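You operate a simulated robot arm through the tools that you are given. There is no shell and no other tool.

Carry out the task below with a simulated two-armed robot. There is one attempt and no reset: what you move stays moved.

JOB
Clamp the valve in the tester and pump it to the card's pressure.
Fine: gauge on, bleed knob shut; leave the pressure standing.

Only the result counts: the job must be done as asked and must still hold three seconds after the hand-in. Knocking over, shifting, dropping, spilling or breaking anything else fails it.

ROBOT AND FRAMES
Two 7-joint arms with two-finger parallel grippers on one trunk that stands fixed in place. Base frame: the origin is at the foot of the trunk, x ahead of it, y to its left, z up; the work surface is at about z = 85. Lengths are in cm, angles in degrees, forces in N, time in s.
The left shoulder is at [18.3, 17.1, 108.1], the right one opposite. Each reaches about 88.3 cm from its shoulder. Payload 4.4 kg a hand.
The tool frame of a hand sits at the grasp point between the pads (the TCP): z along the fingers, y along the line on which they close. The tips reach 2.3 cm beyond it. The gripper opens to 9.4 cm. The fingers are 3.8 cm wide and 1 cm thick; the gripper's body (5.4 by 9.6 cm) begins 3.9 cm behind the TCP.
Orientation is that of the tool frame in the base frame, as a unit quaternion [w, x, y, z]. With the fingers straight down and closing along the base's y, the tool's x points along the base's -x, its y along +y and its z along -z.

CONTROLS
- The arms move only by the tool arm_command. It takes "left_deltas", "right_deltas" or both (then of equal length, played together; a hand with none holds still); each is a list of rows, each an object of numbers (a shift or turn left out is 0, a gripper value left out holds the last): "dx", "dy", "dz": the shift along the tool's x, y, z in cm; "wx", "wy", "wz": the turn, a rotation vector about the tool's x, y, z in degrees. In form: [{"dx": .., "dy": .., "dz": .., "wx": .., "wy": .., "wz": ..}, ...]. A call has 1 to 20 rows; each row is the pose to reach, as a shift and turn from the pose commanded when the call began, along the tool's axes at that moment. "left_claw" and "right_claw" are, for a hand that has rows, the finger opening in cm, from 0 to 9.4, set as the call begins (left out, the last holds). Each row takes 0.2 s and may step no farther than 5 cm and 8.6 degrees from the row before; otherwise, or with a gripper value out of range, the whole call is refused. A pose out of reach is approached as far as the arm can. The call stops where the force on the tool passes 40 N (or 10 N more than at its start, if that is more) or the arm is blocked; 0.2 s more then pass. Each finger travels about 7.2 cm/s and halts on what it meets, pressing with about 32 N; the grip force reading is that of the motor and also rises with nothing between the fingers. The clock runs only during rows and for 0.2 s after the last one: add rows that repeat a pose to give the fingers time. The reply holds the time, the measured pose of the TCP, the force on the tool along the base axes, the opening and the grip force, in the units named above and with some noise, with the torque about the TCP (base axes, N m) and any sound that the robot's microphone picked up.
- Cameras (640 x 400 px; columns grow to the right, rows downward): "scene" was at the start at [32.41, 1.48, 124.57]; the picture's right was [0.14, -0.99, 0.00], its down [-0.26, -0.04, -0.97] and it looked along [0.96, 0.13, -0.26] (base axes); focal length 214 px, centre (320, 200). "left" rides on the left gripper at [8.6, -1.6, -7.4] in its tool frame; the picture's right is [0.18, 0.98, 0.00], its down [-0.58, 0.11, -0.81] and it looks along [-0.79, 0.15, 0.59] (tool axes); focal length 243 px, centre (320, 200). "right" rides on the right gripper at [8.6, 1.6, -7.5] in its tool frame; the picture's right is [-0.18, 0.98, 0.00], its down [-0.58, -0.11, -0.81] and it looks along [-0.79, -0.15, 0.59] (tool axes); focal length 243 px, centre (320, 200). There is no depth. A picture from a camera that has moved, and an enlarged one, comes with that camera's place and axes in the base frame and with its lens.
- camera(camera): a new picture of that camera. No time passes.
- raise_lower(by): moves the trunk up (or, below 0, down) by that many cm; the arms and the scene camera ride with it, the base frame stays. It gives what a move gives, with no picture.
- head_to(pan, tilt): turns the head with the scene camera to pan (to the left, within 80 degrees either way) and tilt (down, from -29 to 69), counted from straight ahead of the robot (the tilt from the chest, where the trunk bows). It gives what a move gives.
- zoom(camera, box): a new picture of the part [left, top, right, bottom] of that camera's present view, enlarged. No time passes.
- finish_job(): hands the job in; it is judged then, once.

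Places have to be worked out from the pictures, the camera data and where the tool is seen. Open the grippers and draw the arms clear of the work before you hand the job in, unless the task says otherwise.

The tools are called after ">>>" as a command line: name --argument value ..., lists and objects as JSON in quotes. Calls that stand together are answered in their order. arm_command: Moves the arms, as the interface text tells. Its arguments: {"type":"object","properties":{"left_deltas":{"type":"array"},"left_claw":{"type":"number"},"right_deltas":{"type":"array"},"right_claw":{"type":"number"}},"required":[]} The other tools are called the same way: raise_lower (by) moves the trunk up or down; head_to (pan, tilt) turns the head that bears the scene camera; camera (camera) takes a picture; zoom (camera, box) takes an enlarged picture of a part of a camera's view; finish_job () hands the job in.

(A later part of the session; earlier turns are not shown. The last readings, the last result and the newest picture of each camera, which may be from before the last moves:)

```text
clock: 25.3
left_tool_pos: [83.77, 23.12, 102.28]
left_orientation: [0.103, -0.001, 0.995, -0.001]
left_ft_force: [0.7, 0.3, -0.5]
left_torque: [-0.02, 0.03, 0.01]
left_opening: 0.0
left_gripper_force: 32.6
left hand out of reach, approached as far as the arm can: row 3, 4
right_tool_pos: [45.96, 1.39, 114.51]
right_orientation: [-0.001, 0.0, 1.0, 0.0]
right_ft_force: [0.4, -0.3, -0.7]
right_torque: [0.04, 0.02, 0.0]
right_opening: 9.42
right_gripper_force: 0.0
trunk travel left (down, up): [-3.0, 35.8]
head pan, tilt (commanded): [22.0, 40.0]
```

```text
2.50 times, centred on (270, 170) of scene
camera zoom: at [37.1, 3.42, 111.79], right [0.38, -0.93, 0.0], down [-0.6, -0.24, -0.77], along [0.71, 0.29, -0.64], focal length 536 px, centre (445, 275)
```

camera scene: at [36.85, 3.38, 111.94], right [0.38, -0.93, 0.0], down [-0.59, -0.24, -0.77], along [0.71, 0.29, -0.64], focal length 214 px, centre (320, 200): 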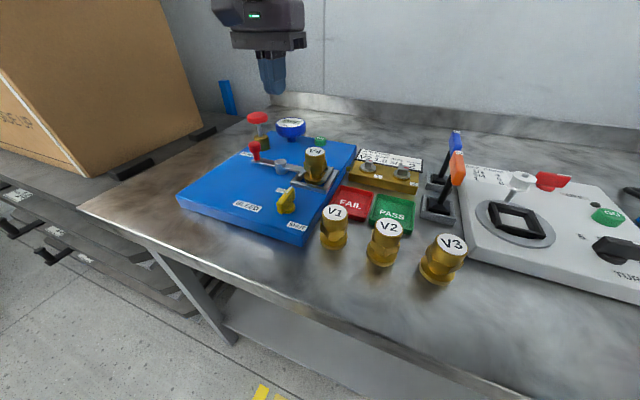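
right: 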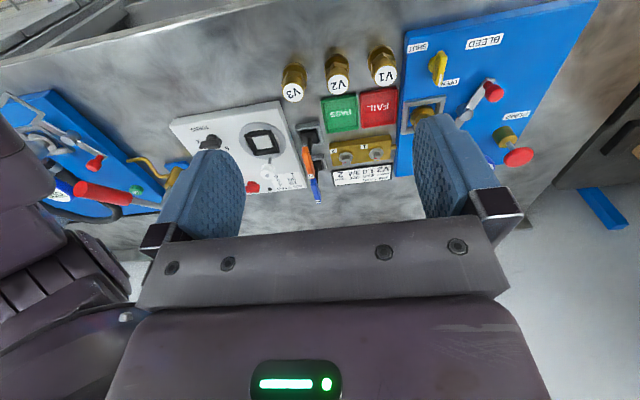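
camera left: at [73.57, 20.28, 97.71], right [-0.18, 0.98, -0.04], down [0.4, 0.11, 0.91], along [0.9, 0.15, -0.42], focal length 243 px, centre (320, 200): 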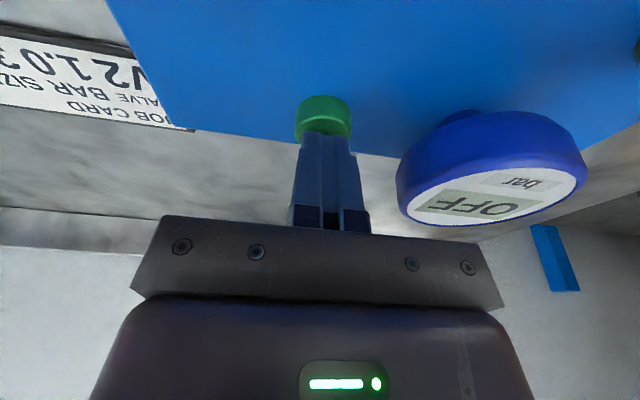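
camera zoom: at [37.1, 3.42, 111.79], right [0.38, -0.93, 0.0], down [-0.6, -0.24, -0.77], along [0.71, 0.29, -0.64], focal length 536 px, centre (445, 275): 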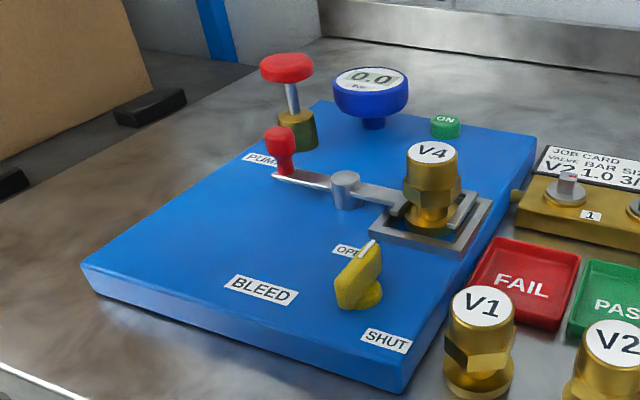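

The gauge is on at 0.0 and the clamp is closed. Next is the bleed knob: I move above it (58.4, 18) with the hand vertical again and open the fingers.

>>> arm_command --left_deltas '[{"dx": 3.5, "dy": -0.7, "dz": -0.85, "wy": 2}, {"dx": 7, "dy": -1.45, "dz": -1.7, "wy": 4}, {"dx": 10.6, "dy": -2.2, "dz": -2.55, "wy": 6}, {"dx": 14.1, "dy": -2.9, "dz": -3.4, "wy": 8}, {"dx": 17.6, "dy": -3.65, "dz": -4.25, "wy": 10}, {"dx": 21.2, "dy": -4.4, "dz": -5.1, "wy": 12}, {"dx": 24.7, "dy": -5.1, "dz": -5.97, "wy": 12}, {"dx": 24.7, "dy": -5.1, "dz": -5.97, "wy": 12}]' --left_claw 4.5

>>> camera --camera "left"

>>> zoom --camera "scene" --box '[170, 110, 370, 250]'

```text
clock: 27.1
left_tool_pos: [57.78, 17.6, 103.08]
left_orientation: [-0.001, 0.0, 1.0, 0.0]
left_ft_force: [0.4, 0.0, 0.6]
left_torque: [0.0, 0.02, 0.0]
left_opening: 4.54
left_gripper_force: 0.1
right_tool_pos: [46.08, 1.27, 114.51]
right_orientation: [-0.002, -0.001, 1.0, 0.0]
right_ft_force: [0.4, -0.4, 0.3]
right_torque: [0.0, 0.01, -0.01]
right_opening: 9.42
right_gripper_force: 0.1
trunk travel left (down, up): [-3.0, 35.8]
head pan, tilt (commanded): [22.0, 40.0]
```

```text
taken
camera left: at [49.36, 15.96, 110.63], right [-0.19, 0.98, 0.0], down [0.58, 0.11, 0.8], along [0.79, 0.15, -0.59], focal length 243 px, centre (320, 200)
```

left: 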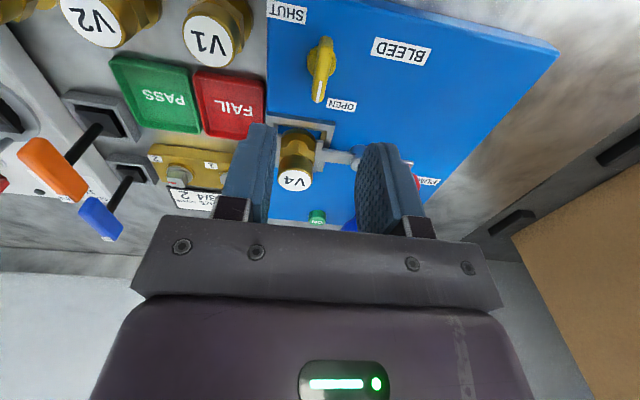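

```text
2.86 times, centred on (270, 180) of scene
camera zoom: at [37.06, 3.41, 111.81], right [0.38, -0.93, 0.0], down [-0.6, -0.24, -0.77], along [0.71, 0.29, -0.64], focal length 613 px, centre (463, 257)
```

zoom: 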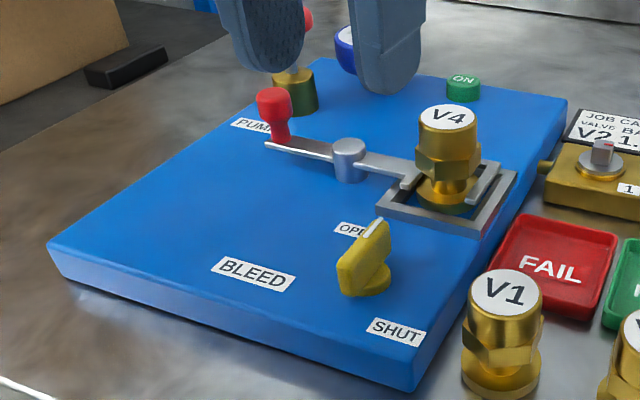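

I zoom on the bleed knob from the wrist camera for its exact wing direction and place.

>>> zoom --camera "left" --box '[260, 0, 420, 120]'

>>> zoom --camera "scene" --box '[260, 175, 330, 235]'

```text
3.33 times, centred on (340, 60) of left
camera zoom: at [49.36, 15.96, 110.63], right [-0.19, 0.98, 0.0], down [0.58, 0.11, 0.8], along [0.79, 0.15, -0.59], focal length 809 px, centre (253, 667)
```

zoom: 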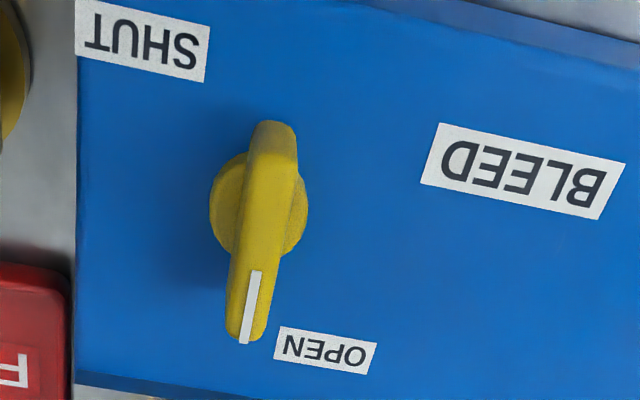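

```text
6.67 times, centred on (295, 205) of scene
camera zoom: at [37.06, 3.41, 111.81], right [0.38, -0.93, 0.0], down [-0.6, -0.24, -0.77], along [0.71, 0.29, -0.64], focal length 1430 px, centre (487, 167)
```

zoom: 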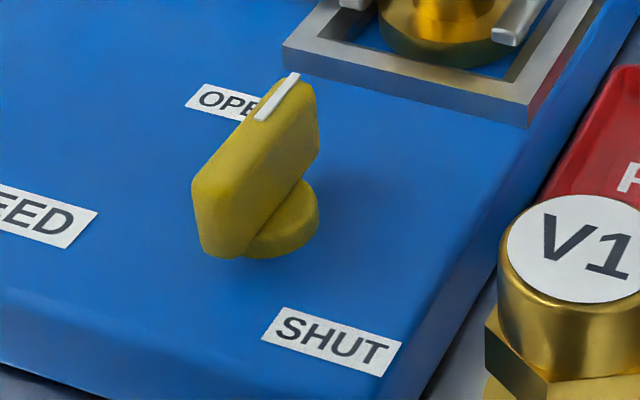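

The wing runs along x from about (55.8, 17.6) to (60.8, 17.9), top z≈92.2, standing on a disc whose top is near z 90.3. I lower with open fingers astride the wing, tips to about z 90.7.

>>> arm_command --left_deltas '[{"dx": -0.26, "dy": 0.1, "dz": 3.5, "wz": -3}, {"dx": -0.52, "dy": 0.17, "dz": 7, "wz": -3}, {"dx": -0.52, "dy": 0.17, "dz": 9, "wz": -3}, {"dx": -0.52, "dy": 0.17, "dz": 10.1, "wz": -3}, {"dx": -0.52, "dy": 0.17, "dz": 10.1, "wz": -3}]' --left_claw 3.6

>>> zoom --camera "left" --box '[200, 0, 460, 240]'

>>> zoom --camera "scene" --box '[240, 150, 360, 240]'

```text
clock: 28.3
left_tool_pos: [58.54, 18.0, 92.93]
left_orientation: [0.0, -0.027, 1.0, 0.0]
left_ft_force: [-0.3, 0.7, 0.0]
left_torque: [-0.04, -0.02, 0.03]
left_opening: 3.59
left_gripper_force: 0.1
right_tool_pos: [45.97, 1.32, 114.61]
right_orientation: [-0.001, 0.0, 1.0, 0.0]
right_ft_force: [1.0, 0.1, 0.7]
right_torque: [0.01, 0.01, 0.0]
right_opening: 9.39
right_gripper_force: 0.2
trunk travel left (down, up): [-3.0, 35.8]
head pan, tilt (commanded): [22.0, 40.0]
```

```text
1.67 times, centred on (330, 120) of left
camera zoom: at [50.16, 15.78, 100.5], right [-0.24, 0.97, 0.0], down [0.58, 0.14, 0.81], along [0.78, 0.19, -0.59], focal length 404 px, centre (303, 333)
```

zoom: 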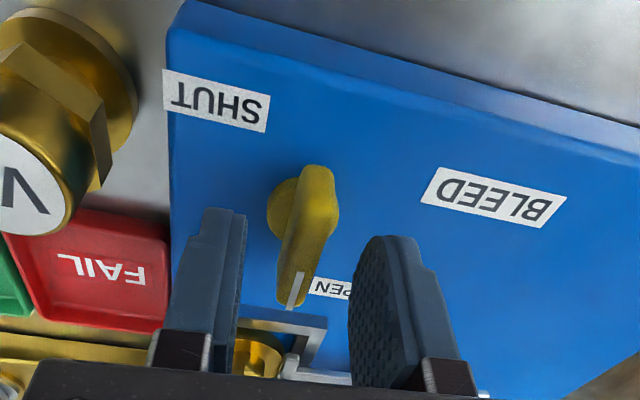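

```text
4.44 times, centred on (300, 195) of scene
camera zoom: at [37.02, 3.4, 111.85], right [0.38, -0.93, 0.0], down [-0.6, -0.24, -0.77], along [0.71, 0.29, -0.64], focal length 953 px, centre (409, 222)
```

zoom: 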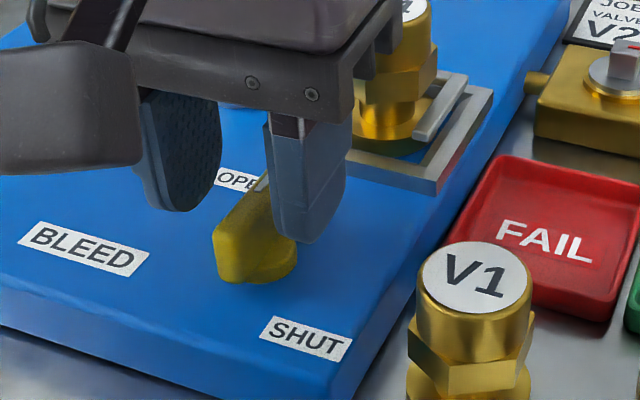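

Seen from here the knob's axis is about 1 cm nearer to me than the TCP, so I shift the hand by dx +1.0, dy −0.2 before gripping, then close on the wing.

>>> arm_command --left_deltas '[{"dx": 0.5, "dy": -0.1}, {"dx": 1.0, "dy": -0.2}, {"dx": 1.0, "dy": -0.2}]' --left_claw 3.6

>>> zoom --camera "left" --box '[200, 0, 460, 240]'

```text
clock: 29.1
left_tool_pos: [57.63, 17.82, 93.04]
left_orientation: [-0.001, -0.027, 1.0, 0.0]
left_ft_force: [-0.7, -0.3, 0.2]
left_torque: [0.0, 0.03, 0.01]
left_opening: 3.61
left_gripper_force: 0.0
right_tool_pos: [45.9, 1.3, 114.54]
right_orientation: [0.0, 0.0, 1.0, 0.0]
right_ft_force: [0.7, 0.6, -0.5]
right_torque: [0.02, 0.01, 0.02]
right_opening: 9.39
right_gripper_force: 0.1
trunk travel left (down, up): [-3.0, 35.8]
head pan, tilt (commanded): [22.0, 40.0]
```

```text
1.67 times, centred on (330, 120) of left
camera zoom: at [49.2, 15.54, 100.62], right [-0.24, 0.97, 0.0], down [0.58, 0.14, 0.81], along [0.78, 0.19, -0.59], focal length 404 px, centre (303, 333)
```

zoom: 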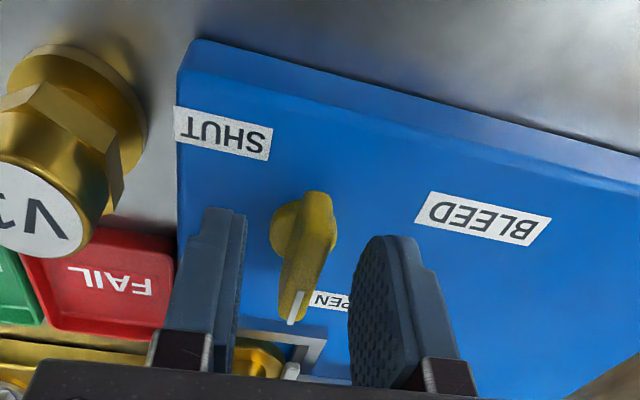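

The disc is now centred between the fingers. I close on the wing.

>>> arm_command --left_deltas '[{"dx": 0}, {"dx": 0}, {"dx": 0}]' --left_claw 0

>>> zoom --camera "left" --box '[200, 0, 460, 240]'

```text
clock: 29.9
left_tool_pos: [57.58, 17.95, 93.04]
left_orientation: [-0.002, -0.026, 1.0, -0.001]
left_ft_force: [0.1, 30.8, 9.9]
left_torque: [0.79, 0.47, -1.08]
left_opening: 1.16
left_gripper_force: 44.6
right_tool_pos: [45.86, 1.57, 114.64]
right_orientation: [-0.001, 0.0, 1.0, -0.001]
right_ft_force: [0.5, -0.1, 0.1]
right_torque: [0.02, -0.02, -0.01]
right_opening: 9.39
right_gripper_force: 0.1
trunk travel left (down, up): [-3.0, 35.8]
head pan, tilt (commanded): [22.0, 40.0]
```

```text
1.67 times, centred on (330, 120) of left
camera zoom: at [49.16, 15.8, 100.61], right [-0.24, 0.97, 0.0], down [0.58, 0.14, 0.81], along [0.78, 0.19, -0.59], focal length 404 px, centre (303, 333)
```

zoom: 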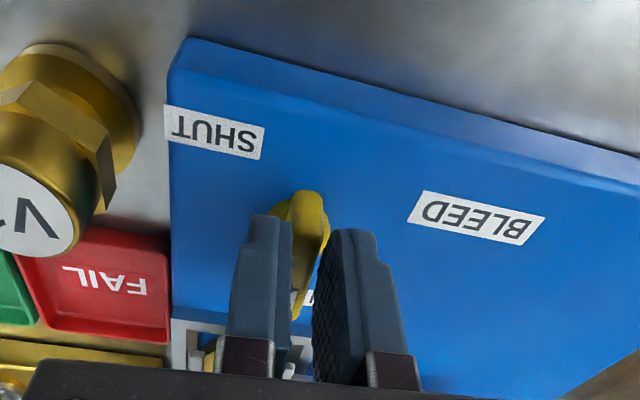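

The reading shows 31 N along +y: the grip is off-centre toward −y. I shift the hand slightly in +y to balance it.

>>> arm_command --left_deltas '[{"dy": 0.1}, {"dy": 0.2}, {"dy": 0.2}]' --left_claw 0

>>> zoom --camera "left" --box '[200, 0, 460, 240]'

```text
clock: 30.7
left_tool_pos: [57.56, 17.94, 93.12]
left_orientation: [0.0, -0.026, 1.0, 0.0]
left_ft_force: [6.4, 19.1, 10.7]
left_torque: [0.53, 0.42, -1.21]
left_opening: 1.13
left_gripper_force: 44.7
right_tool_pos: [45.97, 1.49, 114.67]
right_orientation: [0.0, 0.0, 1.0, 0.0]
right_ft_force: [0.2, 0.1, -0.9]
right_torque: [0.0, -0.01, 0.01]
right_opening: 9.4
right_gripper_force: 0.0
trunk travel left (down, up): [-3.0, 35.8]
head pan, tilt (commanded): [22.0, 40.0]
```

```text
1.67 times, centred on (330, 120) of left
camera zoom: at [49.14, 15.83, 100.6], right [-0.24, 0.97, 0.0], down [0.57, 0.14, 0.81], along [0.78, 0.19, -0.59], focal length 404 px, centre (303, 333)
```

zoom: 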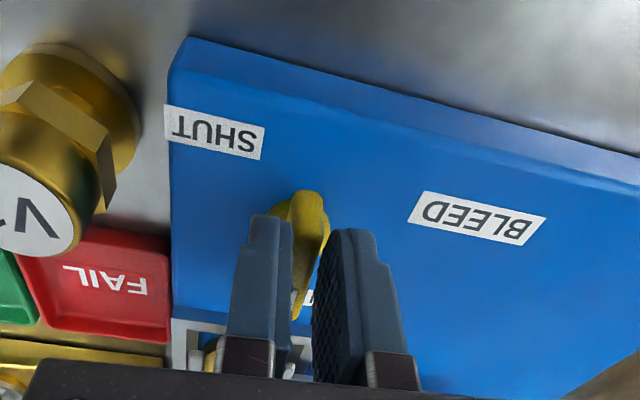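

Remaining torque is −1.2 N·m about z, i.e. the hand is yawed a bit too far against the knob's OPEN end; turning clockwise (toward SHUT) relieves that. I turn 30° clockwise in small steps.

>>> arm_command --left_deltas '[{"dy": 0.1, "wz": 5}, {"dy": 0.15, "wz": 10}, {"dy": 0.15, "wz": 15}, {"dy": 0.15, "wz": 20}, {"dy": 0.15, "wz": 25}, {"dy": 0.15, "wz": 30}, {"dy": 0.15, "wz": 30}]' --left_claw 0

>>> zoom --camera "left" --box '[200, 0, 460, 240]'

>>> zoom --camera "scene" --box '[240, 150, 360, 240]'

```text
clock: 31.6
left_tool_pos: [57.66, 18.43, 92.95]
left_orientation: [0.0, 0.113, 0.994, 0.002]
left_ft_force: [-1.0, 20.1, 13.1]
left_torque: [0.65, 0.13, 0.27]
left_opening: 1.1
left_gripper_force: 45.3
right_tool_pos: [45.89, 1.41, 114.68]
right_orientation: [0.001, 0.001, 1.0, 0.001]
right_ft_force: [0.3, 0.7, 0.3]
right_torque: [-0.01, 0.0, 0.02]
right_opening: 9.41
right_gripper_force: 0.1
trunk travel left (down, up): [-3.0, 35.8]
head pan, tilt (commanded): [22.0, 40.0]
stopped in row 4 (left hand): the force on the tool passed its limit at 42 N (the readings are from after the stop); the commanded pose is now the measured one
```

```text
1.67 times, centred on (330, 120) of left
camera zoom: at [48.94, 18.56, 100.6], right [0.04, 1.0, 0.0], down [0.59, -0.03, 0.81], along [0.8, -0.03, -0.59], focal length 404 px, centre (303, 333)
```

zoom: 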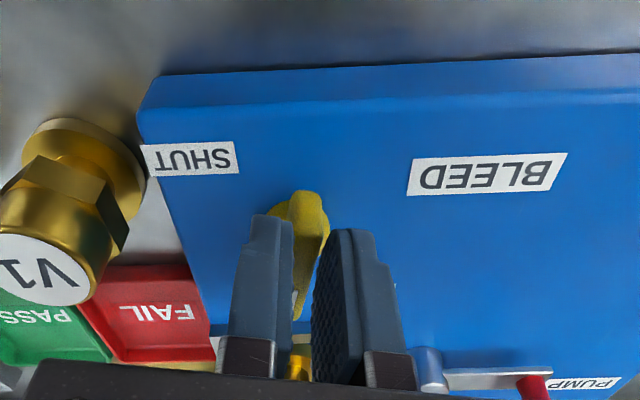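

```text
4.44 times, centred on (300, 195) of scene
camera zoom: at [36.94, 3.53, 111.87], right [0.37, -0.93, 0.0], down [-0.6, -0.24, -0.77], along [0.71, 0.29, -0.64], focal length 953 px, centre (409, 222)
```

zoom: 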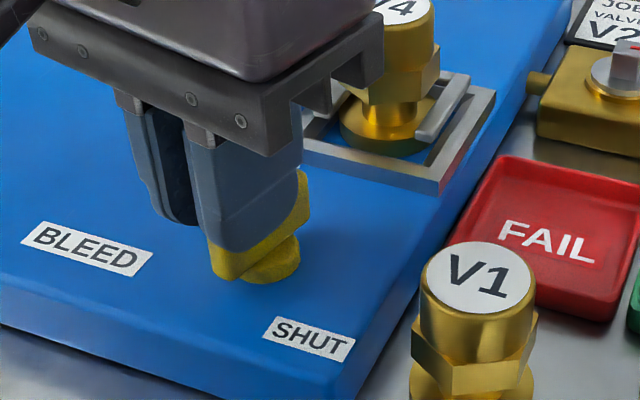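

The knob followed to about 13° clockwise, then a side force built up to 42 N: my turning centre is off the knob's axis. I open the fingers, look, and re-centre before continuing.

>>> arm_command --left_deltas '[{"dx": 0}, {"dx": 0}, {"dx": 0}]' --left_claw 3.4

>>> zoom --camera "left" --box '[220, 60, 420, 220]'

>>> zoom --camera "scene" --box '[250, 165, 340, 235]'

```text
clock: 32.4
left_tool_pos: [57.67, 18.12, 92.99]
left_orientation: [-0.001, 0.114, 0.993, 0.001]
left_ft_force: [-0.3, -0.9, 0.7]
left_torque: [-0.01, 0.0, 0.01]
left_opening: 3.41
left_gripper_force: 0.0
right_tool_pos: [45.9, 1.35, 114.55]
right_orientation: [0.0, 0.001, 1.0, 0.0]
right_ft_force: [-1.1, -0.2, 0.1]
right_torque: [-0.01, -0.02, 0.0]
right_opening: 9.38
right_gripper_force: 0.0
trunk travel left (down, up): [-3.0, 35.8]
head pan, tilt (commanded): [22.0, 40.0]
```

```text
2.50 times, centred on (320, 140) of left
camera zoom: at [48.97, 18.39, 100.57], right [0.04, 1.0, 0.0], down [0.59, -0.03, 0.81], along [0.8, -0.03, -0.59], focal length 606 px, centre (320, 350)
```

zoom: 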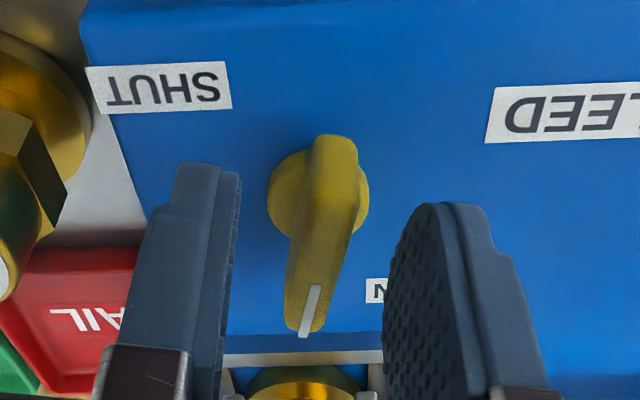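

```text
5.71 times, centred on (295, 200) of scene
camera zoom: at [37.02, 3.41, 111.84], right [0.38, -0.93, 0.0], down [-0.6, -0.24, -0.77], along [0.71, 0.29, -0.64], focal length 1226 px, centre (463, 200)
```

zoom: 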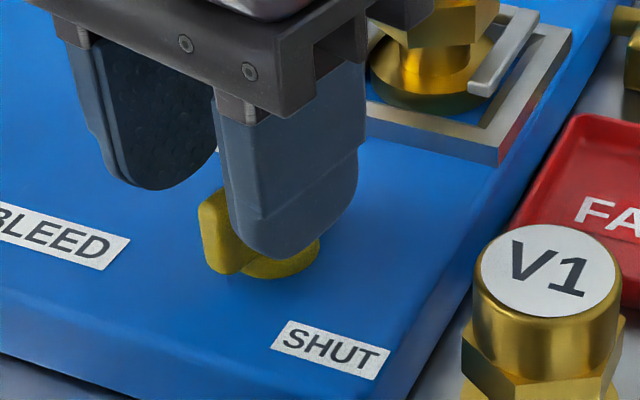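

The disc is now centred between the fingers (column 319 vs pad midpoint 319), so I close again here and turn another 25° clockwise.

>>> arm_command --left_deltas '[{"dx": 0}, {"dx": 0}, {"dx": 0}]' --left_claw 0

```text
clock: 33.2
left_tool_pos: [57.73, 18.31, 93.01]
left_orientation: [-0.001, 0.113, 0.994, 0.001]
left_ft_force: [5.9, 22.6, 8.0]
left_torque: [0.51, -0.03, 0.35]
left_opening: 1.09
left_gripper_force: 44.9
right_tool_pos: [45.92, 1.41, 114.63]
right_orientation: [0.0, 0.0, 1.0, -0.001]
right_ft_force: [-0.3, -0.6, 0.1]
right_torque: [0.0, 0.0, 0.0]
right_opening: 9.4
right_gripper_force: 0.1
trunk travel left (down, up): [-3.0, 35.8]
head pan, tilt (commanded): [22.0, 40.0]
```

Still 23 N along the closing line, so the wing centre is a little further in +y. I shift dy +0.25 and check the balance.

>>> arm_command --left_deltas '[{"dy": 0.12}, {"dy": 0.25}, {"dy": 0.25}]'

```text
clock: 34.0
left_tool_pos: [57.71, 18.3, 93.04]
left_orientation: [-0.001, 0.114, 0.993, 0.001]
left_ft_force: [1.0, -0.6, -2.5]
left_torque: [-0.36, -1.11, 0.01]
left_opening: 1.11
left_gripper_force: 44.9
right_tool_pos: [45.95, 1.29, 114.61]
right_orientation: [0.0, 0.0, 1.0, 0.0]
right_ft_force: [0.1, -0.2, -1.3]
right_torque: [0.04, -0.02, 0.0]
right_opening: 9.4
right_gripper_force: 0.1
trunk travel left (down, up): [-3.0, 35.8]
head pan, tilt (commanded): [22.0, 40.0]
```

Balanced now. I turn 20° clockwise in 4° steps.

>>> arm_command --left_deltas '[{"wz": 4}, {"wz": 8}, {"wz": 12}, {"wz": 16}, {"wz": 20}, {"wz": 20}]'

>>> zoom --camera "scene" --box '[250, 165, 340, 235]'

```text
clock: 35.3
left_tool_pos: [57.91, 18.73, 92.97]
left_orientation: [-0.002, 0.279, 0.96, 0.003]
left_ft_force: [2.2, 14.8, 2.9]
left_torque: [0.55, -0.14, 0.23]
left_opening: 1.12
left_gripper_force: 45.5
right_tool_pos: [45.98, 1.41, 114.71]
right_orientation: [-0.001, 0.0, 1.0, 0.0]
right_ft_force: [-0.1, -0.1, -0.4]
right_torque: [0.02, 0.02, 0.0]
right_opening: 9.39
right_gripper_force: 0.1
trunk travel left (down, up): [-3.0, 35.8]
head pan, tilt (commanded): [22.0, 40.0]
stopped in row 6 (left hand): the force on the tool passed its limit at 41 N (the readings are from after the stop); the commanded pose is now the measured one
```

```text
5.71 times, centred on (295, 200) of scene
camera zoom: at [37.03, 3.51, 111.82], right [0.37, -0.93, 0.0], down [-0.6, -0.24, -0.77], along [0.71, 0.29, -0.64], focal length 1226 px, centre (463, 200)
```

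zoom: 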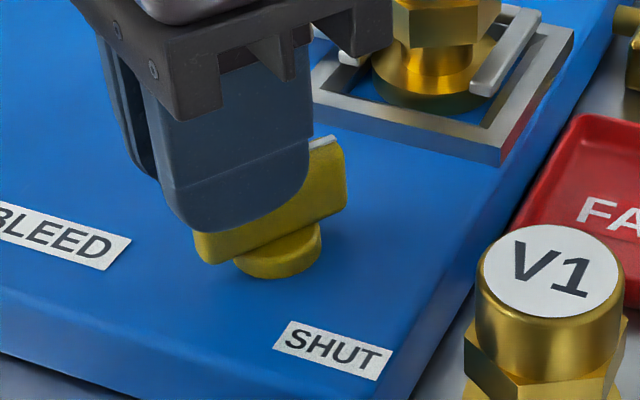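

The knob is now turned ~32°, and the TCP's drift shows that the knob's axis lies about 1.1–1.4 cm ahead of the TCP along the wing. I loosen, shift dx −1.1, and close again.

>>> arm_command --left_deltas '[{"dx": 0}, {"dx": 0}, {"dx": -0.55}, {"dx": -1.1}, {"dx": -1.1}]' --left_claw 3

>>> zoom --camera "left" --box '[220, 60, 420, 220]'

>>> zoom --camera "scene" --box '[250, 165, 340, 235]'

```text
clock: 36.5
left_tool_pos: [58.75, 17.98, 93.05]
left_orientation: [-0.001, 0.28, 0.96, 0.004]
left_ft_force: [0.4, 0.1, -1.5]
left_torque: [0.0, 0.0, 0.05]
left_opening: 3.02
left_gripper_force: 0.0
right_tool_pos: [45.82, 1.29, 114.71]
right_orientation: [0.0, 0.0, 1.0, 0.001]
right_ft_force: [0.1, 0.5, -0.1]
right_torque: [-0.02, 0.0, 0.02]
right_opening: 9.4
right_gripper_force: 0.0
trunk travel left (down, up): [-3.0, 35.8]
head pan, tilt (commanded): [22.0, 40.0]
```

```text
2.50 times, centred on (320, 140) of left
camera zoom: at [50.64, 21.11, 100.66], right [0.38, 0.93, 0.01], down [0.55, -0.23, 0.8], along [0.75, -0.3, -0.59], focal length 606 px, centre (320, 350)
```

zoom: 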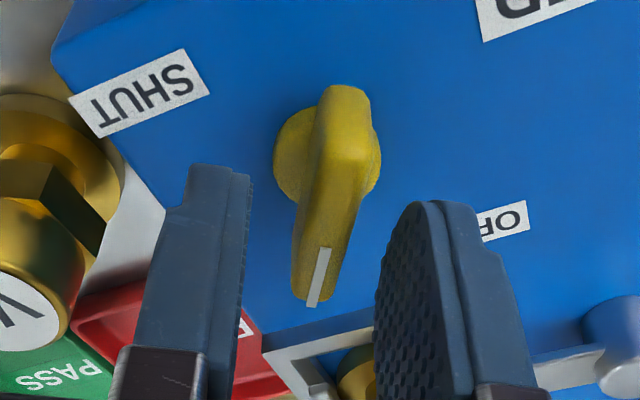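

```text
5.71 times, centred on (295, 200) of scene
camera zoom: at [37.02, 3.39, 111.84], right [0.38, -0.93, 0.0], down [-0.6, -0.24, -0.77], along [0.71, 0.29, -0.64], focal length 1226 px, centre (463, 200)
```

zoom: 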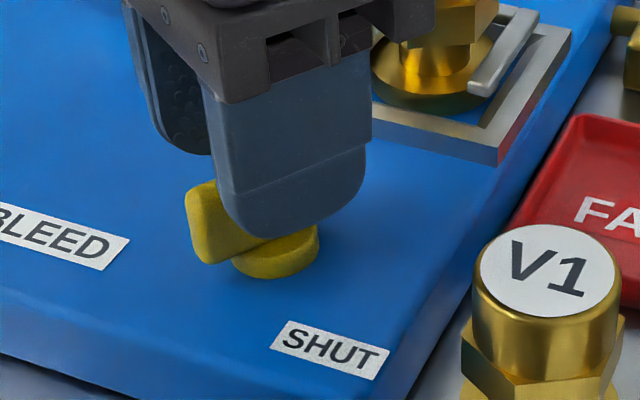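

Comparing views, the knob is lower than I first assumed (disc top ≈89.6, wing top ≈91.3), which explains the skewed close-range estimate; the axis fits about (58.8, 18.0), where the hand is now. I lower 0.7 cm for a deeper grip and close.

>>> arm_command --left_deltas '[{"dz": 0.35}, {"dz": 0.7}, {"dz": 0.7}]'

>>> arm_command --left_deltas '[{"dx": 0}, {"dx": 0}, {"dx": 0}]' --left_claw 0

>>> zoom --camera "scene" --box '[250, 165, 340, 235]'

>>> zoom --camera "left" --box '[220, 60, 420, 220]'

```text
clock: 37.3
left_tool_pos: [58.58, 18.01, 92.26]
left_orientation: [-0.001, 0.281, 0.96, 0.003]
left_ft_force: [0.0, 0.0, -0.4]
left_torque: [-0.01, 0.0, -0.03]
left_opening: 3.02
left_gripper_force: 0.0
right_tool_pos: [45.82, 1.27, 114.75]
right_orientation: [0.0, 0.0, 1.0, 0.0]
right_ft_force: [1.1, -0.2, -0.6]
right_torque: [0.03, 0.0, 0.01]
right_opening: 9.38
right_gripper_force: 0.2
trunk travel left (down, up): [-3.0, 35.8]
head pan, tilt (commanded): [22.0, 40.0]
```

```text
clock: 38.1
left_tool_pos: [58.79, 18.14, 92.41]
left_orientation: [0.001, 0.28, 0.96, 0.002]
left_ft_force: [14.6, 23.3, 9.7]
left_torque: [0.76, 0.42, 0.08]
left_opening: 1.1
left_gripper_force: 44.9
right_tool_pos: [45.98, 1.47, 114.65]
right_orientation: [-0.001, -0.001, 1.0, -0.001]
right_ft_force: [0.4, -0.3, -1.0]
right_torque: [0.03, 0.03, -0.02]
right_opening: 9.42
right_gripper_force: 0.0
trunk travel left (down, up): [-3.0, 35.8]
head pan, tilt (commanded): [22.0, 40.0]
```

```text
5.71 times, centred on (295, 200) of scene
camera zoom: at [37.07, 3.55, 111.83], right [0.38, -0.93, 0.0], down [-0.6, -0.24, -0.77], along [0.71, 0.29, -0.64], focal length 1226 px, centre (463, 200)
```

zoom: 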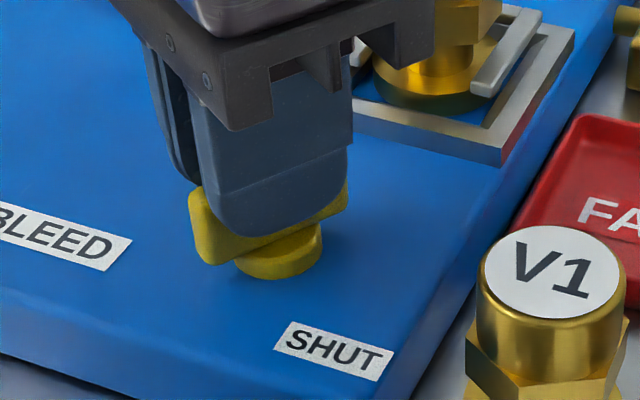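

```text
2.50 times, centred on (320, 140) of left
camera zoom: at [50.73, 21.29, 99.88], right [0.37, 0.93, 0.01], down [0.55, -0.23, 0.81], along [0.75, -0.3, -0.59], focal length 606 px, centre (320, 350)
```

zoom: 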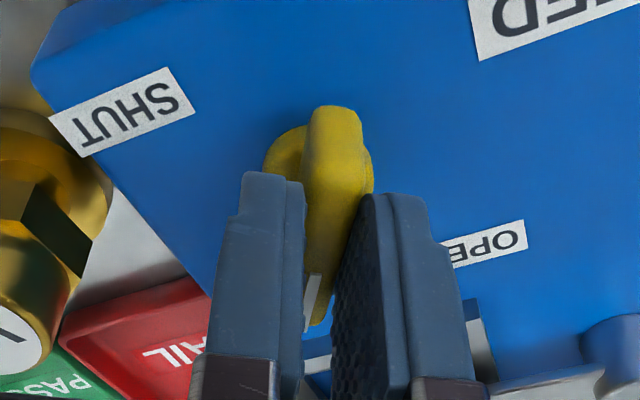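

Now the scene view shows the fingers centred on the wing. Force is 27 N along +tool y, so I shift dy +0.3 to balance.

>>> arm_command --left_deltas '[{"dy": 0.15}, {"dy": 0.3}, {"dy": 0.3}]'

```text
clock: 38.9
left_tool_pos: [58.85, 18.04, 92.29]
left_orientation: [-0.001, 0.282, 0.959, 0.001]
left_ft_force: [2.5, 0.4, -3.0]
left_torque: [-0.87, -1.2, 0.0]
left_opening: 1.1
left_gripper_force: 45.0
right_tool_pos: [46.0, 1.36, 114.6]
right_orientation: [-0.001, 0.0, 1.0, 0.0]
right_ft_force: [1.3, -0.2, -0.1]
right_torque: [0.0, -0.01, 0.01]
right_opening: 9.41
right_gripper_force: 0.1
trunk travel left (down, up): [-3.0, 35.8]
head pan, tilt (commanded): [22.0, 40.0]
```

Balanced. I turn on clockwise in 4° steps, 24° more.

>>> arm_command --left_deltas '[{"wz": 4}, {"wz": 8}, {"wz": 12}, {"wz": 16}, {"wz": 20}, {"wz": 24}, {"wz": 24}]'

>>> zoom --camera "scene" --box '[250, 165, 340, 235]'

```text
clock: 40.5
left_tool_pos: [58.73, 18.2, 92.31]
left_orientation: [-0.002, 0.475, 0.88, 0.002]
left_ft_force: [-8.3, -2.7, -8.5]
left_torque: [-0.89, -0.29, -0.02]
left_opening: 1.11
left_gripper_force: 45.3
right_tool_pos: [45.87, 1.42, 114.62]
right_orientation: [0.0, 0.0, 1.0, 0.0]
right_ft_force: [0.3, -0.2, 0.6]
right_torque: [-0.01, -0.01, -0.01]
right_opening: 9.39
right_gripper_force: 0.1
trunk travel left (down, up): [-3.0, 35.8]
head pan, tilt (commanded): [22.0, 40.0]
```

```text
5.71 times, centred on (295, 200) of scene
camera zoom: at [37.02, 3.41, 111.83], right [0.38, -0.93, 0.0], down [-0.6, -0.24, -0.77], along [0.71, 0.29, -0.64], focal length 1226 px, centre (463, 200)
```

zoom: 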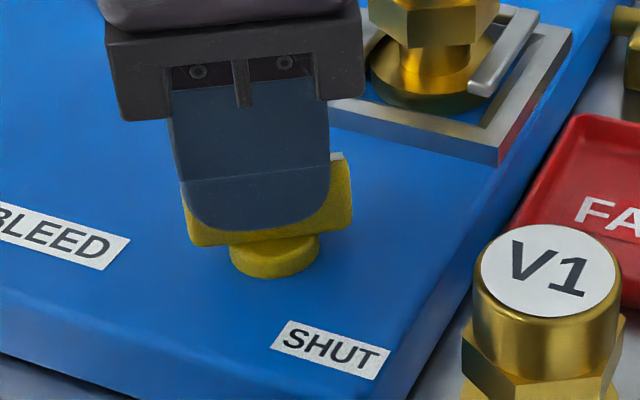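

Good, small forces at 57°. I continue another 32° clockwise, with a tiny dy correction.

>>> arm_command --left_deltas '[{"dy": -0.05, "wz": 4}, {"dy": -0.1, "wz": 8}, {"dy": -0.1, "wz": 12}, {"dy": -0.1, "wz": 16}, {"dy": -0.1, "wz": 20}, {"dy": -0.1, "wz": 24}, {"dy": -0.1, "wz": 28}, {"dy": -0.1, "wz": 32}, {"dy": -0.1, "wz": 32}]'

>>> zoom --camera "scene" --box '[250, 165, 340, 235]'

>>> zoom --camera "left" --box '[200, 0, 460, 240]'

```text
clock: 42.5
left_tool_pos: [59.01, 18.3, 92.36]
left_orientation: [-0.001, 0.699, 0.715, 0.004]
left_ft_force: [10.2, 22.4, 1.6]
left_torque: [1.7, -0.15, 0.06]
left_opening: 1.08
left_gripper_force: 45.0
right_tool_pos: [45.89, 1.5, 114.63]
right_orientation: [-0.002, -0.001, 1.0, 0.0]
right_ft_force: [0.7, 0.8, 0.4]
right_torque: [-0.02, 0.02, 0.0]
right_opening: 9.39
right_gripper_force: 0.0
trunk travel left (down, up): [-3.0, 35.8]
head pan, tilt (commanded): [22.0, 40.0]
```

```text
5.71 times, centred on (295, 200) of scene
camera zoom: at [37.09, 3.56, 111.82], right [0.38, -0.93, 0.0], down [-0.6, -0.24, -0.77], along [0.71, 0.29, -0.64], focal length 1226 px, centre (463, 200)
```

zoom: 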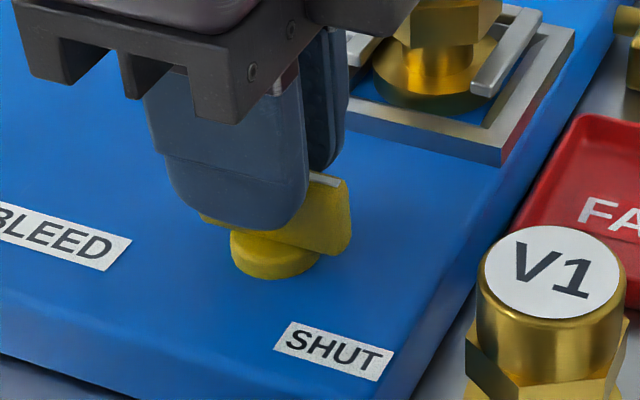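

```text
1.67 times, centred on (330, 120) of left
camera zoom: at [57.26, 26.72, 99.91], right [0.98, 0.21, 0.0], down [0.12, -0.58, 0.8], along [0.17, -0.79, -0.6], focal length 404 px, centre (303, 333)
```

zoom: 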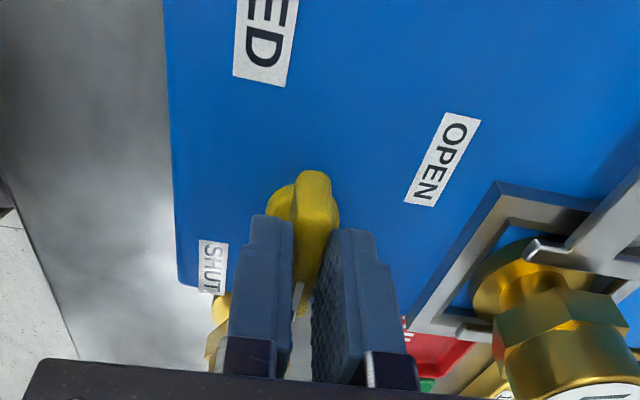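

The pointer is now at about −89°, with no end stop felt yet (z torque 0.06 N·m), only a sideways push. I re-centre slightly and turn a further 12° to feel for a stop.

>>> arm_command --left_deltas '[{"dx": -0.15, "dy": 0.05}, {"dx": -0.3, "dy": 0.1}, {"dx": -0.3, "dy": 0.1, "wz": 3}, {"dx": -0.3, "dy": 0.1, "wz": 6}, {"dx": -0.3, "dy": 0.1, "wz": 9}, {"dx": -0.3, "dy": 0.1, "wz": 12}, {"dx": -0.3, "dy": 0.1, "wz": 12}]'

>>> zoom --camera "scene" --box '[250, 165, 340, 235]'

```text
clock: 43.0
left_tool_pos: [59.06, 18.21, 92.37]
left_orientation: [-0.004, 0.697, 0.717, 0.004]
left_ft_force: [2.0, 16.4, 3.6]
left_torque: [1.34, 0.11, 0.07]
left_opening: 1.1
left_gripper_force: 44.7
right_tool_pos: [45.92, 1.41, 114.64]
right_orientation: [-0.001, 0.0, 1.0, 0.0]
right_ft_force: [-0.6, 0.4, 0.0]
right_torque: [0.01, -0.01, 0.02]
right_opening: 9.41
right_gripper_force: 0.1
trunk travel left (down, up): [-3.0, 35.8]
head pan, tilt (commanded): [22.0, 40.0]
stopped in row 2 (left hand): the force on the tool passed its limit at 42 N (the readings are from after the stop); the commanded pose is now the measured one
```

```text
5.71 times, centred on (295, 200) of scene
camera zoom: at [37.02, 3.51, 111.84], right [0.37, -0.93, 0.0], down [-0.6, -0.24, -0.77], along [0.71, 0.29, -0.64], focal length 1226 px, centre (463, 200)
```

zoom: 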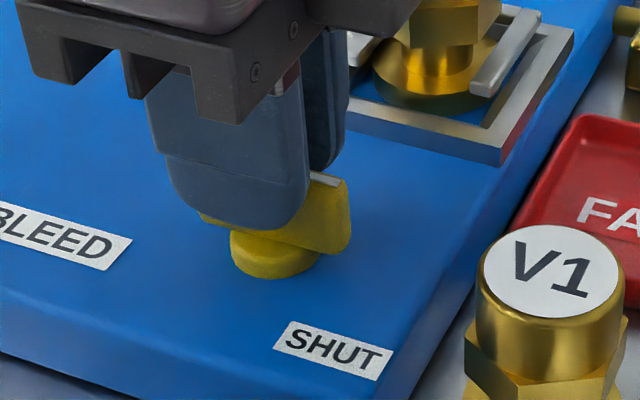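

The axis is now well determined: (59.05, 18.05). I release, shift the hand there, and re-grip.

>>> arm_command --left_deltas '[{"dx": 0}, {"dx": 0}, {"dx": -0.15}, {"dx": -0.15}]' --left_claw 3

>>> zoom --camera "scene" --box '[250, 165, 340, 235]'

>>> zoom --camera "left" --box '[200, 0, 460, 240]'

```text
clock: 44.0
left_tool_pos: [59.03, 17.84, 92.43]
left_orientation: [-0.004, 0.698, 0.716, 0.003]
left_ft_force: [0.3, 0.8, 0.5]
left_torque: [0.0, -0.03, 0.01]
left_opening: 3.0
left_gripper_force: 0.0
right_tool_pos: [45.92, 1.3, 114.62]
right_orientation: [0.001, 0.001, 1.0, 0.0]
right_ft_force: [0.2, -0.7, -0.1]
right_torque: [0.0, 0.0, 0.01]
right_opening: 9.38
right_gripper_force: 0.0
trunk travel left (down, up): [-3.0, 35.8]
head pan, tilt (commanded): [22.0, 40.0]
```

```text
5.71 times, centred on (295, 200) of scene
camera zoom: at [37.02, 3.4, 111.84], right [0.38, -0.93, 0.0], down [-0.6, -0.24, -0.77], along [0.71, 0.29, -0.64], focal length 1226 px, centre (463, 200)
```

zoom: 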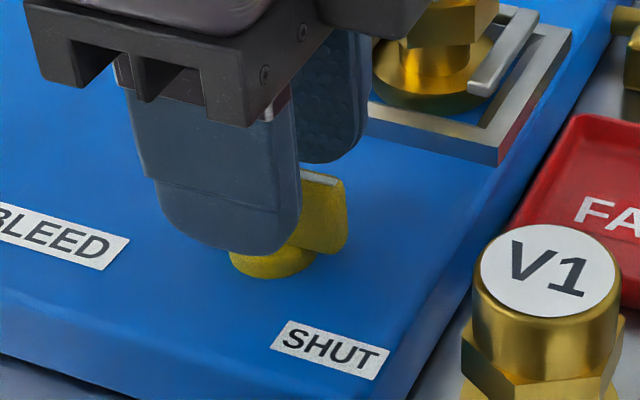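

```text
1.67 times, centred on (330, 120) of left
camera zoom: at [57.23, 26.32, 99.95], right [0.98, 0.21, 0.0], down [0.12, -0.58, 0.8], along [0.17, -0.78, -0.6], focal length 404 px, centre (303, 333)
```

zoom: 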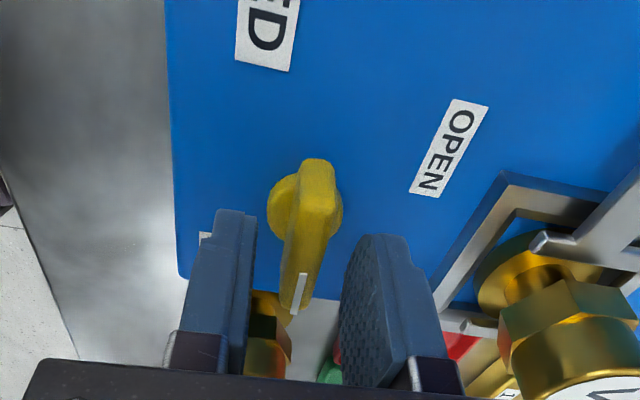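

I close on the wing again here and then try turning 10° more, feeling for a stop.

>>> arm_command --left_deltas '[{"dx": 0}, {"dx": 0}, {"dx": 0}]' --left_claw 0

```text
clock: 44.8
left_tool_pos: [59.1, 17.82, 92.28]
left_orientation: [-0.003, 0.699, 0.715, 0.003]
left_ft_force: [4.0, 0.4, 0.7]
left_torque: [0.03, -0.04, 0.04]
left_opening: 1.08
left_gripper_force: 45.2
right_tool_pos: [45.96, 1.44, 114.73]
right_orientation: [0.0, 0.0, 1.0, 0.001]
right_ft_force: [0.0, -0.7, 0.3]
right_torque: [-0.01, -0.01, 0.0]
right_opening: 9.4
right_gripper_force: 0.0
trunk travel left (down, up): [-3.0, 35.8]
head pan, tilt (commanded): [22.0, 40.0]
```

Nicely balanced. Now a slow 12° clockwise turn, watching the torque.

>>> arm_command --left_deltas '[{"wz": 3}, {"wz": 6}, {"wz": 9}, {"wz": 12}, {"wz": 12}]'

>>> zoom --camera "left" --box '[200, 0, 460, 240]'

```text
clock: 46.0
left_tool_pos: [58.94, 17.86, 92.31]
left_orientation: [-0.004, 0.769, 0.639, 0.003]
left_ft_force: [2.2, 2.4, 2.8]
left_torque: [0.05, -0.04, 2.15]
left_opening: 1.66
left_gripper_force: 45.2
right_tool_pos: [45.92, 1.27, 114.66]
right_orientation: [0.0, 0.0, 1.0, 0.0]
right_ft_force: [-0.1, 0.0, -0.3]
right_torque: [0.01, 0.03, 0.01]
right_opening: 9.39
right_gripper_force: 0.0
trunk travel left (down, up): [-3.0, 35.8]
head pan, tilt (commanded): [22.0, 40.0]
```

```text
1.67 times, centred on (330, 120) of left
camera zoom: at [59.08, 26.54, 99.96], right [1.0, 0.0, 0.0], down [0.0, -0.6, 0.8], along [0.0, -0.8, -0.6], focal length 404 px, centre (303, 333)
```

zoom: 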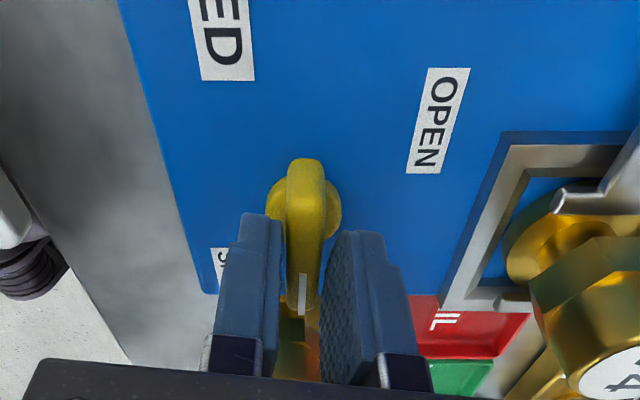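

Torque rose to 2.15 N·m while the wing stayed put: that is the SHUT stop at about −90°. I relax the twist, open, and lift away.

>>> arm_command --left_deltas '[{"wz": -4}, {"wz": -8}, {"wz": -8}]' --left_claw 0

>>> arm_command --left_deltas '[{"dz": 0}, {"dz": 0}, {"dz": -3}, {"dz": -7}, {"dz": -11}, {"dz": -14}]' --left_claw 3.4

>>> zoom --camera "scene" --box '[170, 90, 370, 250]'

>>> zoom --camera "scene" --box '[250, 165, 340, 235]'

```text
clock: 46.8
left_tool_pos: [59.02, 17.86, 92.29]
left_orientation: [-0.003, 0.722, 0.692, 0.003]
left_ft_force: [1.2, -1.6, -0.4]
left_torque: [-0.28, -0.07, 1.54]
left_opening: 1.12
left_gripper_force: 44.8
right_tool_pos: [45.92, 1.26, 114.71]
right_orientation: [0.0, -0.001, 1.0, -0.001]
right_ft_force: [-0.6, 0.5, 0.4]
right_torque: [0.06, -0.01, -0.02]
right_opening: 9.39
right_gripper_force: 0.0
trunk travel left (down, up): [-3.0, 35.8]
head pan, tilt (commanded): [22.0, 40.0]
```

```text
clock: 48.2
left_tool_pos: [58.89, 17.77, 106.43]
left_orientation: [-0.003, 0.723, 0.69, 0.003]
left_ft_force: [0.2, -0.2, 0.4]
left_torque: [0.01, 0.0, 0.01]
left_opening: 3.38
left_gripper_force: 0.0
right_tool_pos: [45.99, 1.31, 114.68]
right_orientation: [0.0, -0.001, 1.0, 0.001]
right_ft_force: [-0.2, -1.0, -0.3]
right_torque: [0.01, 0.03, 0.01]
right_opening: 9.41
right_gripper_force: 0.1
trunk travel left (down, up): [-3.0, 35.8]
head pan, tilt (commanded): [22.0, 40.0]
```

```text
2.50 times, centred on (270, 170) of scene
camera zoom: at [36.99, 3.39, 111.86], right [0.38, -0.93, 0.0], down [-0.6, -0.24, -0.77], along [0.71, 0.29, -0.64], focal length 536 px, centre (445, 275)
```

zoom: 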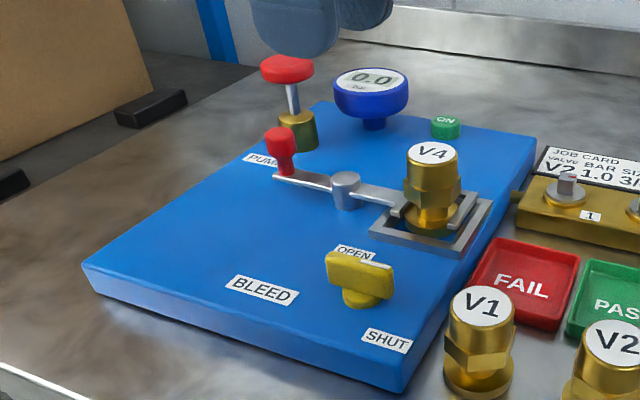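

```text
5.71 times, centred on (295, 200) of scene
camera zoom: at [36.99, 3.39, 111.86], right [0.38, -0.93, 0.0], down [-0.6, -0.24, -0.77], along [0.71, 0.29, -0.64], focal length 1226 px, centre (463, 200)
```

zoom: 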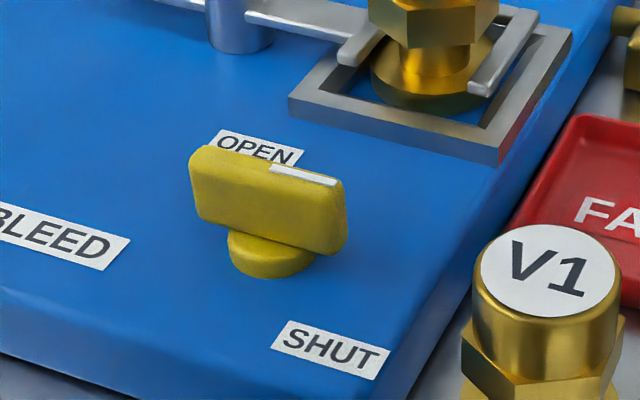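

The bleed pointer is turned 90° to its SHUT stop, the clamp is closed, and the gauge shows 0.0. Next the pump: I unwind the wrist and move above the pump knob (75.7, 33.9) with fingers closed.

>>> arm_command --left_deltas '[{"dx": 1.41, "dy": 1.34, "dz": 0, "wz": -7.73}, {"dx": 2.81, "dy": 2.67, "dz": 0, "wz": -15.45}, {"dx": 4.22, "dy": 4.01, "dz": 0.5, "wz": -23.2}, {"dx": 5.62, "dy": 5.34, "dz": 1, "wz": -30.9}, {"dx": 7.03, "dy": 6.68, "dz": 1.5, "wz": -38.6}, {"dx": 8.44, "dy": 8.02, "dz": 2, "wz": -46.35}, {"dx": 9.84, "dy": 9.35, "dz": 2.5, "wz": -54.1}, {"dx": 11.25, "dy": 10.69, "dz": 3, "wz": -61.8}, {"dx": 12.65, "dy": 12.02, "dz": 3.5, "wz": -69.5}, {"dx": 14.06, "dy": 13.36, "dz": 4, "wz": -77.25}, {"dx": 15.46, "dy": 14.69, "dz": 4.5, "wz": -85}, {"dx": 16.87, "dy": 16.03, "dz": 5, "wz": -92.7}, {"dx": 16.87, "dy": 16.03, "dz": 5, "wz": -92.7}]' --left_claw 0

>>> camera --camera "left"

>>> zoom --camera "scene" --box '[190, 60, 350, 180]'

```text
clock: 51.0
left_tool_pos: [75.75, 33.86, 101.65]
left_orientation: [0.0, -0.001, 1.0, 0.004]
left_ft_force: [-0.6, -0.1, 0.6]
left_torque: [0.01, 0.0, 0.02]
left_opening: 0.0
left_gripper_force: 32.0
right_tool_pos: [45.9, 1.32, 114.68]
right_orientation: [0.001, -0.001, 1.0, 0.001]
right_ft_force: [-0.3, -0.8, 0.3]
right_torque: [0.01, 0.01, -0.02]
right_opening: 9.4
right_gripper_force: 0.1
trunk travel left (down, up): [-3.0, 35.8]
head pan, tilt (commanded): [22.0, 40.0]
```

```text
taken
camera left: at [67.27, 32.04, 109.13], right [-0.19, 0.98, 0.01], down [0.58, 0.11, 0.81], along [0.79, 0.16, -0.59], focal length 243 px, centre (320, 200)
```

left: 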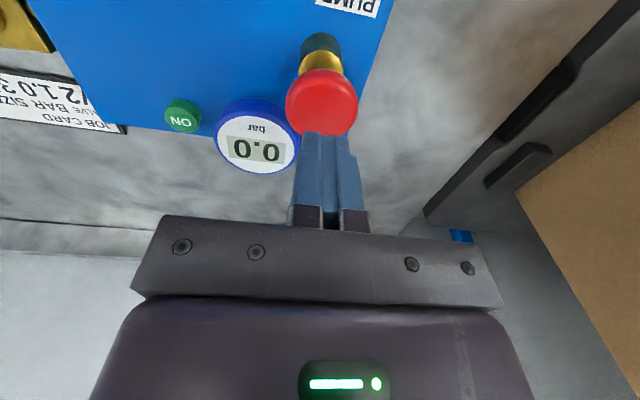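

```text
3.33 times, centred on (270, 120) of scene
camera zoom: at [37.0, 3.39, 111.86], right [0.38, -0.93, 0.0], down [-0.6, -0.24, -0.77], along [0.71, 0.29, -0.64], focal length 715 px, centre (487, 467)
```

zoom: 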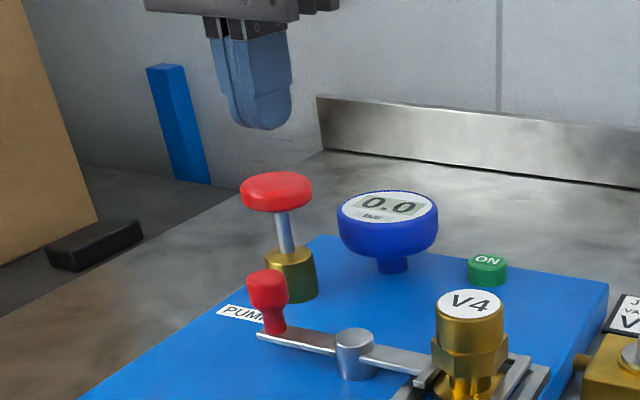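

The gauge is legible in the wrist camera and the fingertips are over the pump knob. I press down in steps for a first cautious stroke.

>>> arm_command --left_deltas '[{"dz": 2}, {"dz": 3}, {"dz": 3.5}, {"dz": 4}, {"dz": 4.3}, {"dz": 4.3}]'

>>> zoom --camera "left" --box '[180, 20, 420, 200]'

>>> zoom --camera "scene" --box '[190, 80, 350, 200]'

```text
clock: 52.4
left_tool_pos: [75.76, 33.94, 97.35]
left_orientation: [0.001, -0.001, 1.0, 0.004]
left_ft_force: [0.9, 2.2, 2.0]
left_torque: [0.01, -0.01, -0.01]
left_opening: 0.0
left_gripper_force: 31.6
right_tool_pos: [45.94, 1.32, 114.61]
right_orientation: [0.0, 0.001, 1.0, 0.0]
right_ft_force: [0.9, -0.5, -0.1]
right_torque: [0.02, -0.02, 0.02]
right_opening: 9.38
right_gripper_force: 0.0
trunk travel left (down, up): [-3.0, 35.8]
head pan, tilt (commanded): [22.0, 40.0]
```

```text
2.22 times, centred on (300, 110) of left
camera zoom: at [67.23, 32.17, 104.79], right [-0.19, 0.98, 0.01], down [0.58, 0.1, 0.81], along [0.79, 0.16, -0.59], focal length 539 px, centre (364, 400)
```

zoom: 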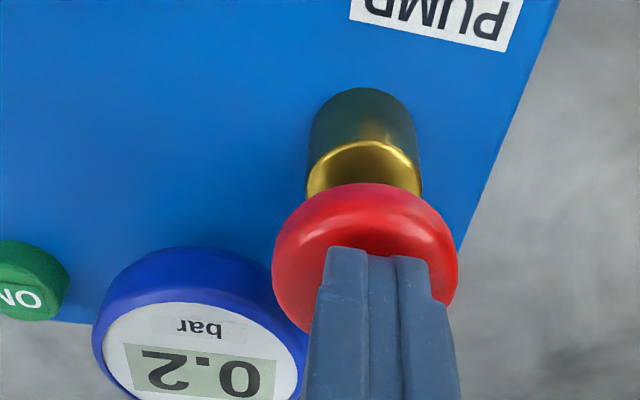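

```text
3.33 times, centred on (270, 140) of scene
camera zoom: at [37.01, 3.4, 111.84], right [0.38, -0.93, 0.0], down [-0.6, -0.24, -0.77], along [0.71, 0.29, -0.64], focal length 715 px, centre (487, 400)
```

zoom: 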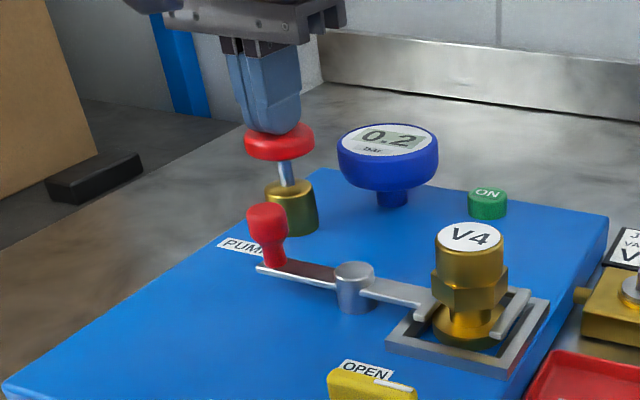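

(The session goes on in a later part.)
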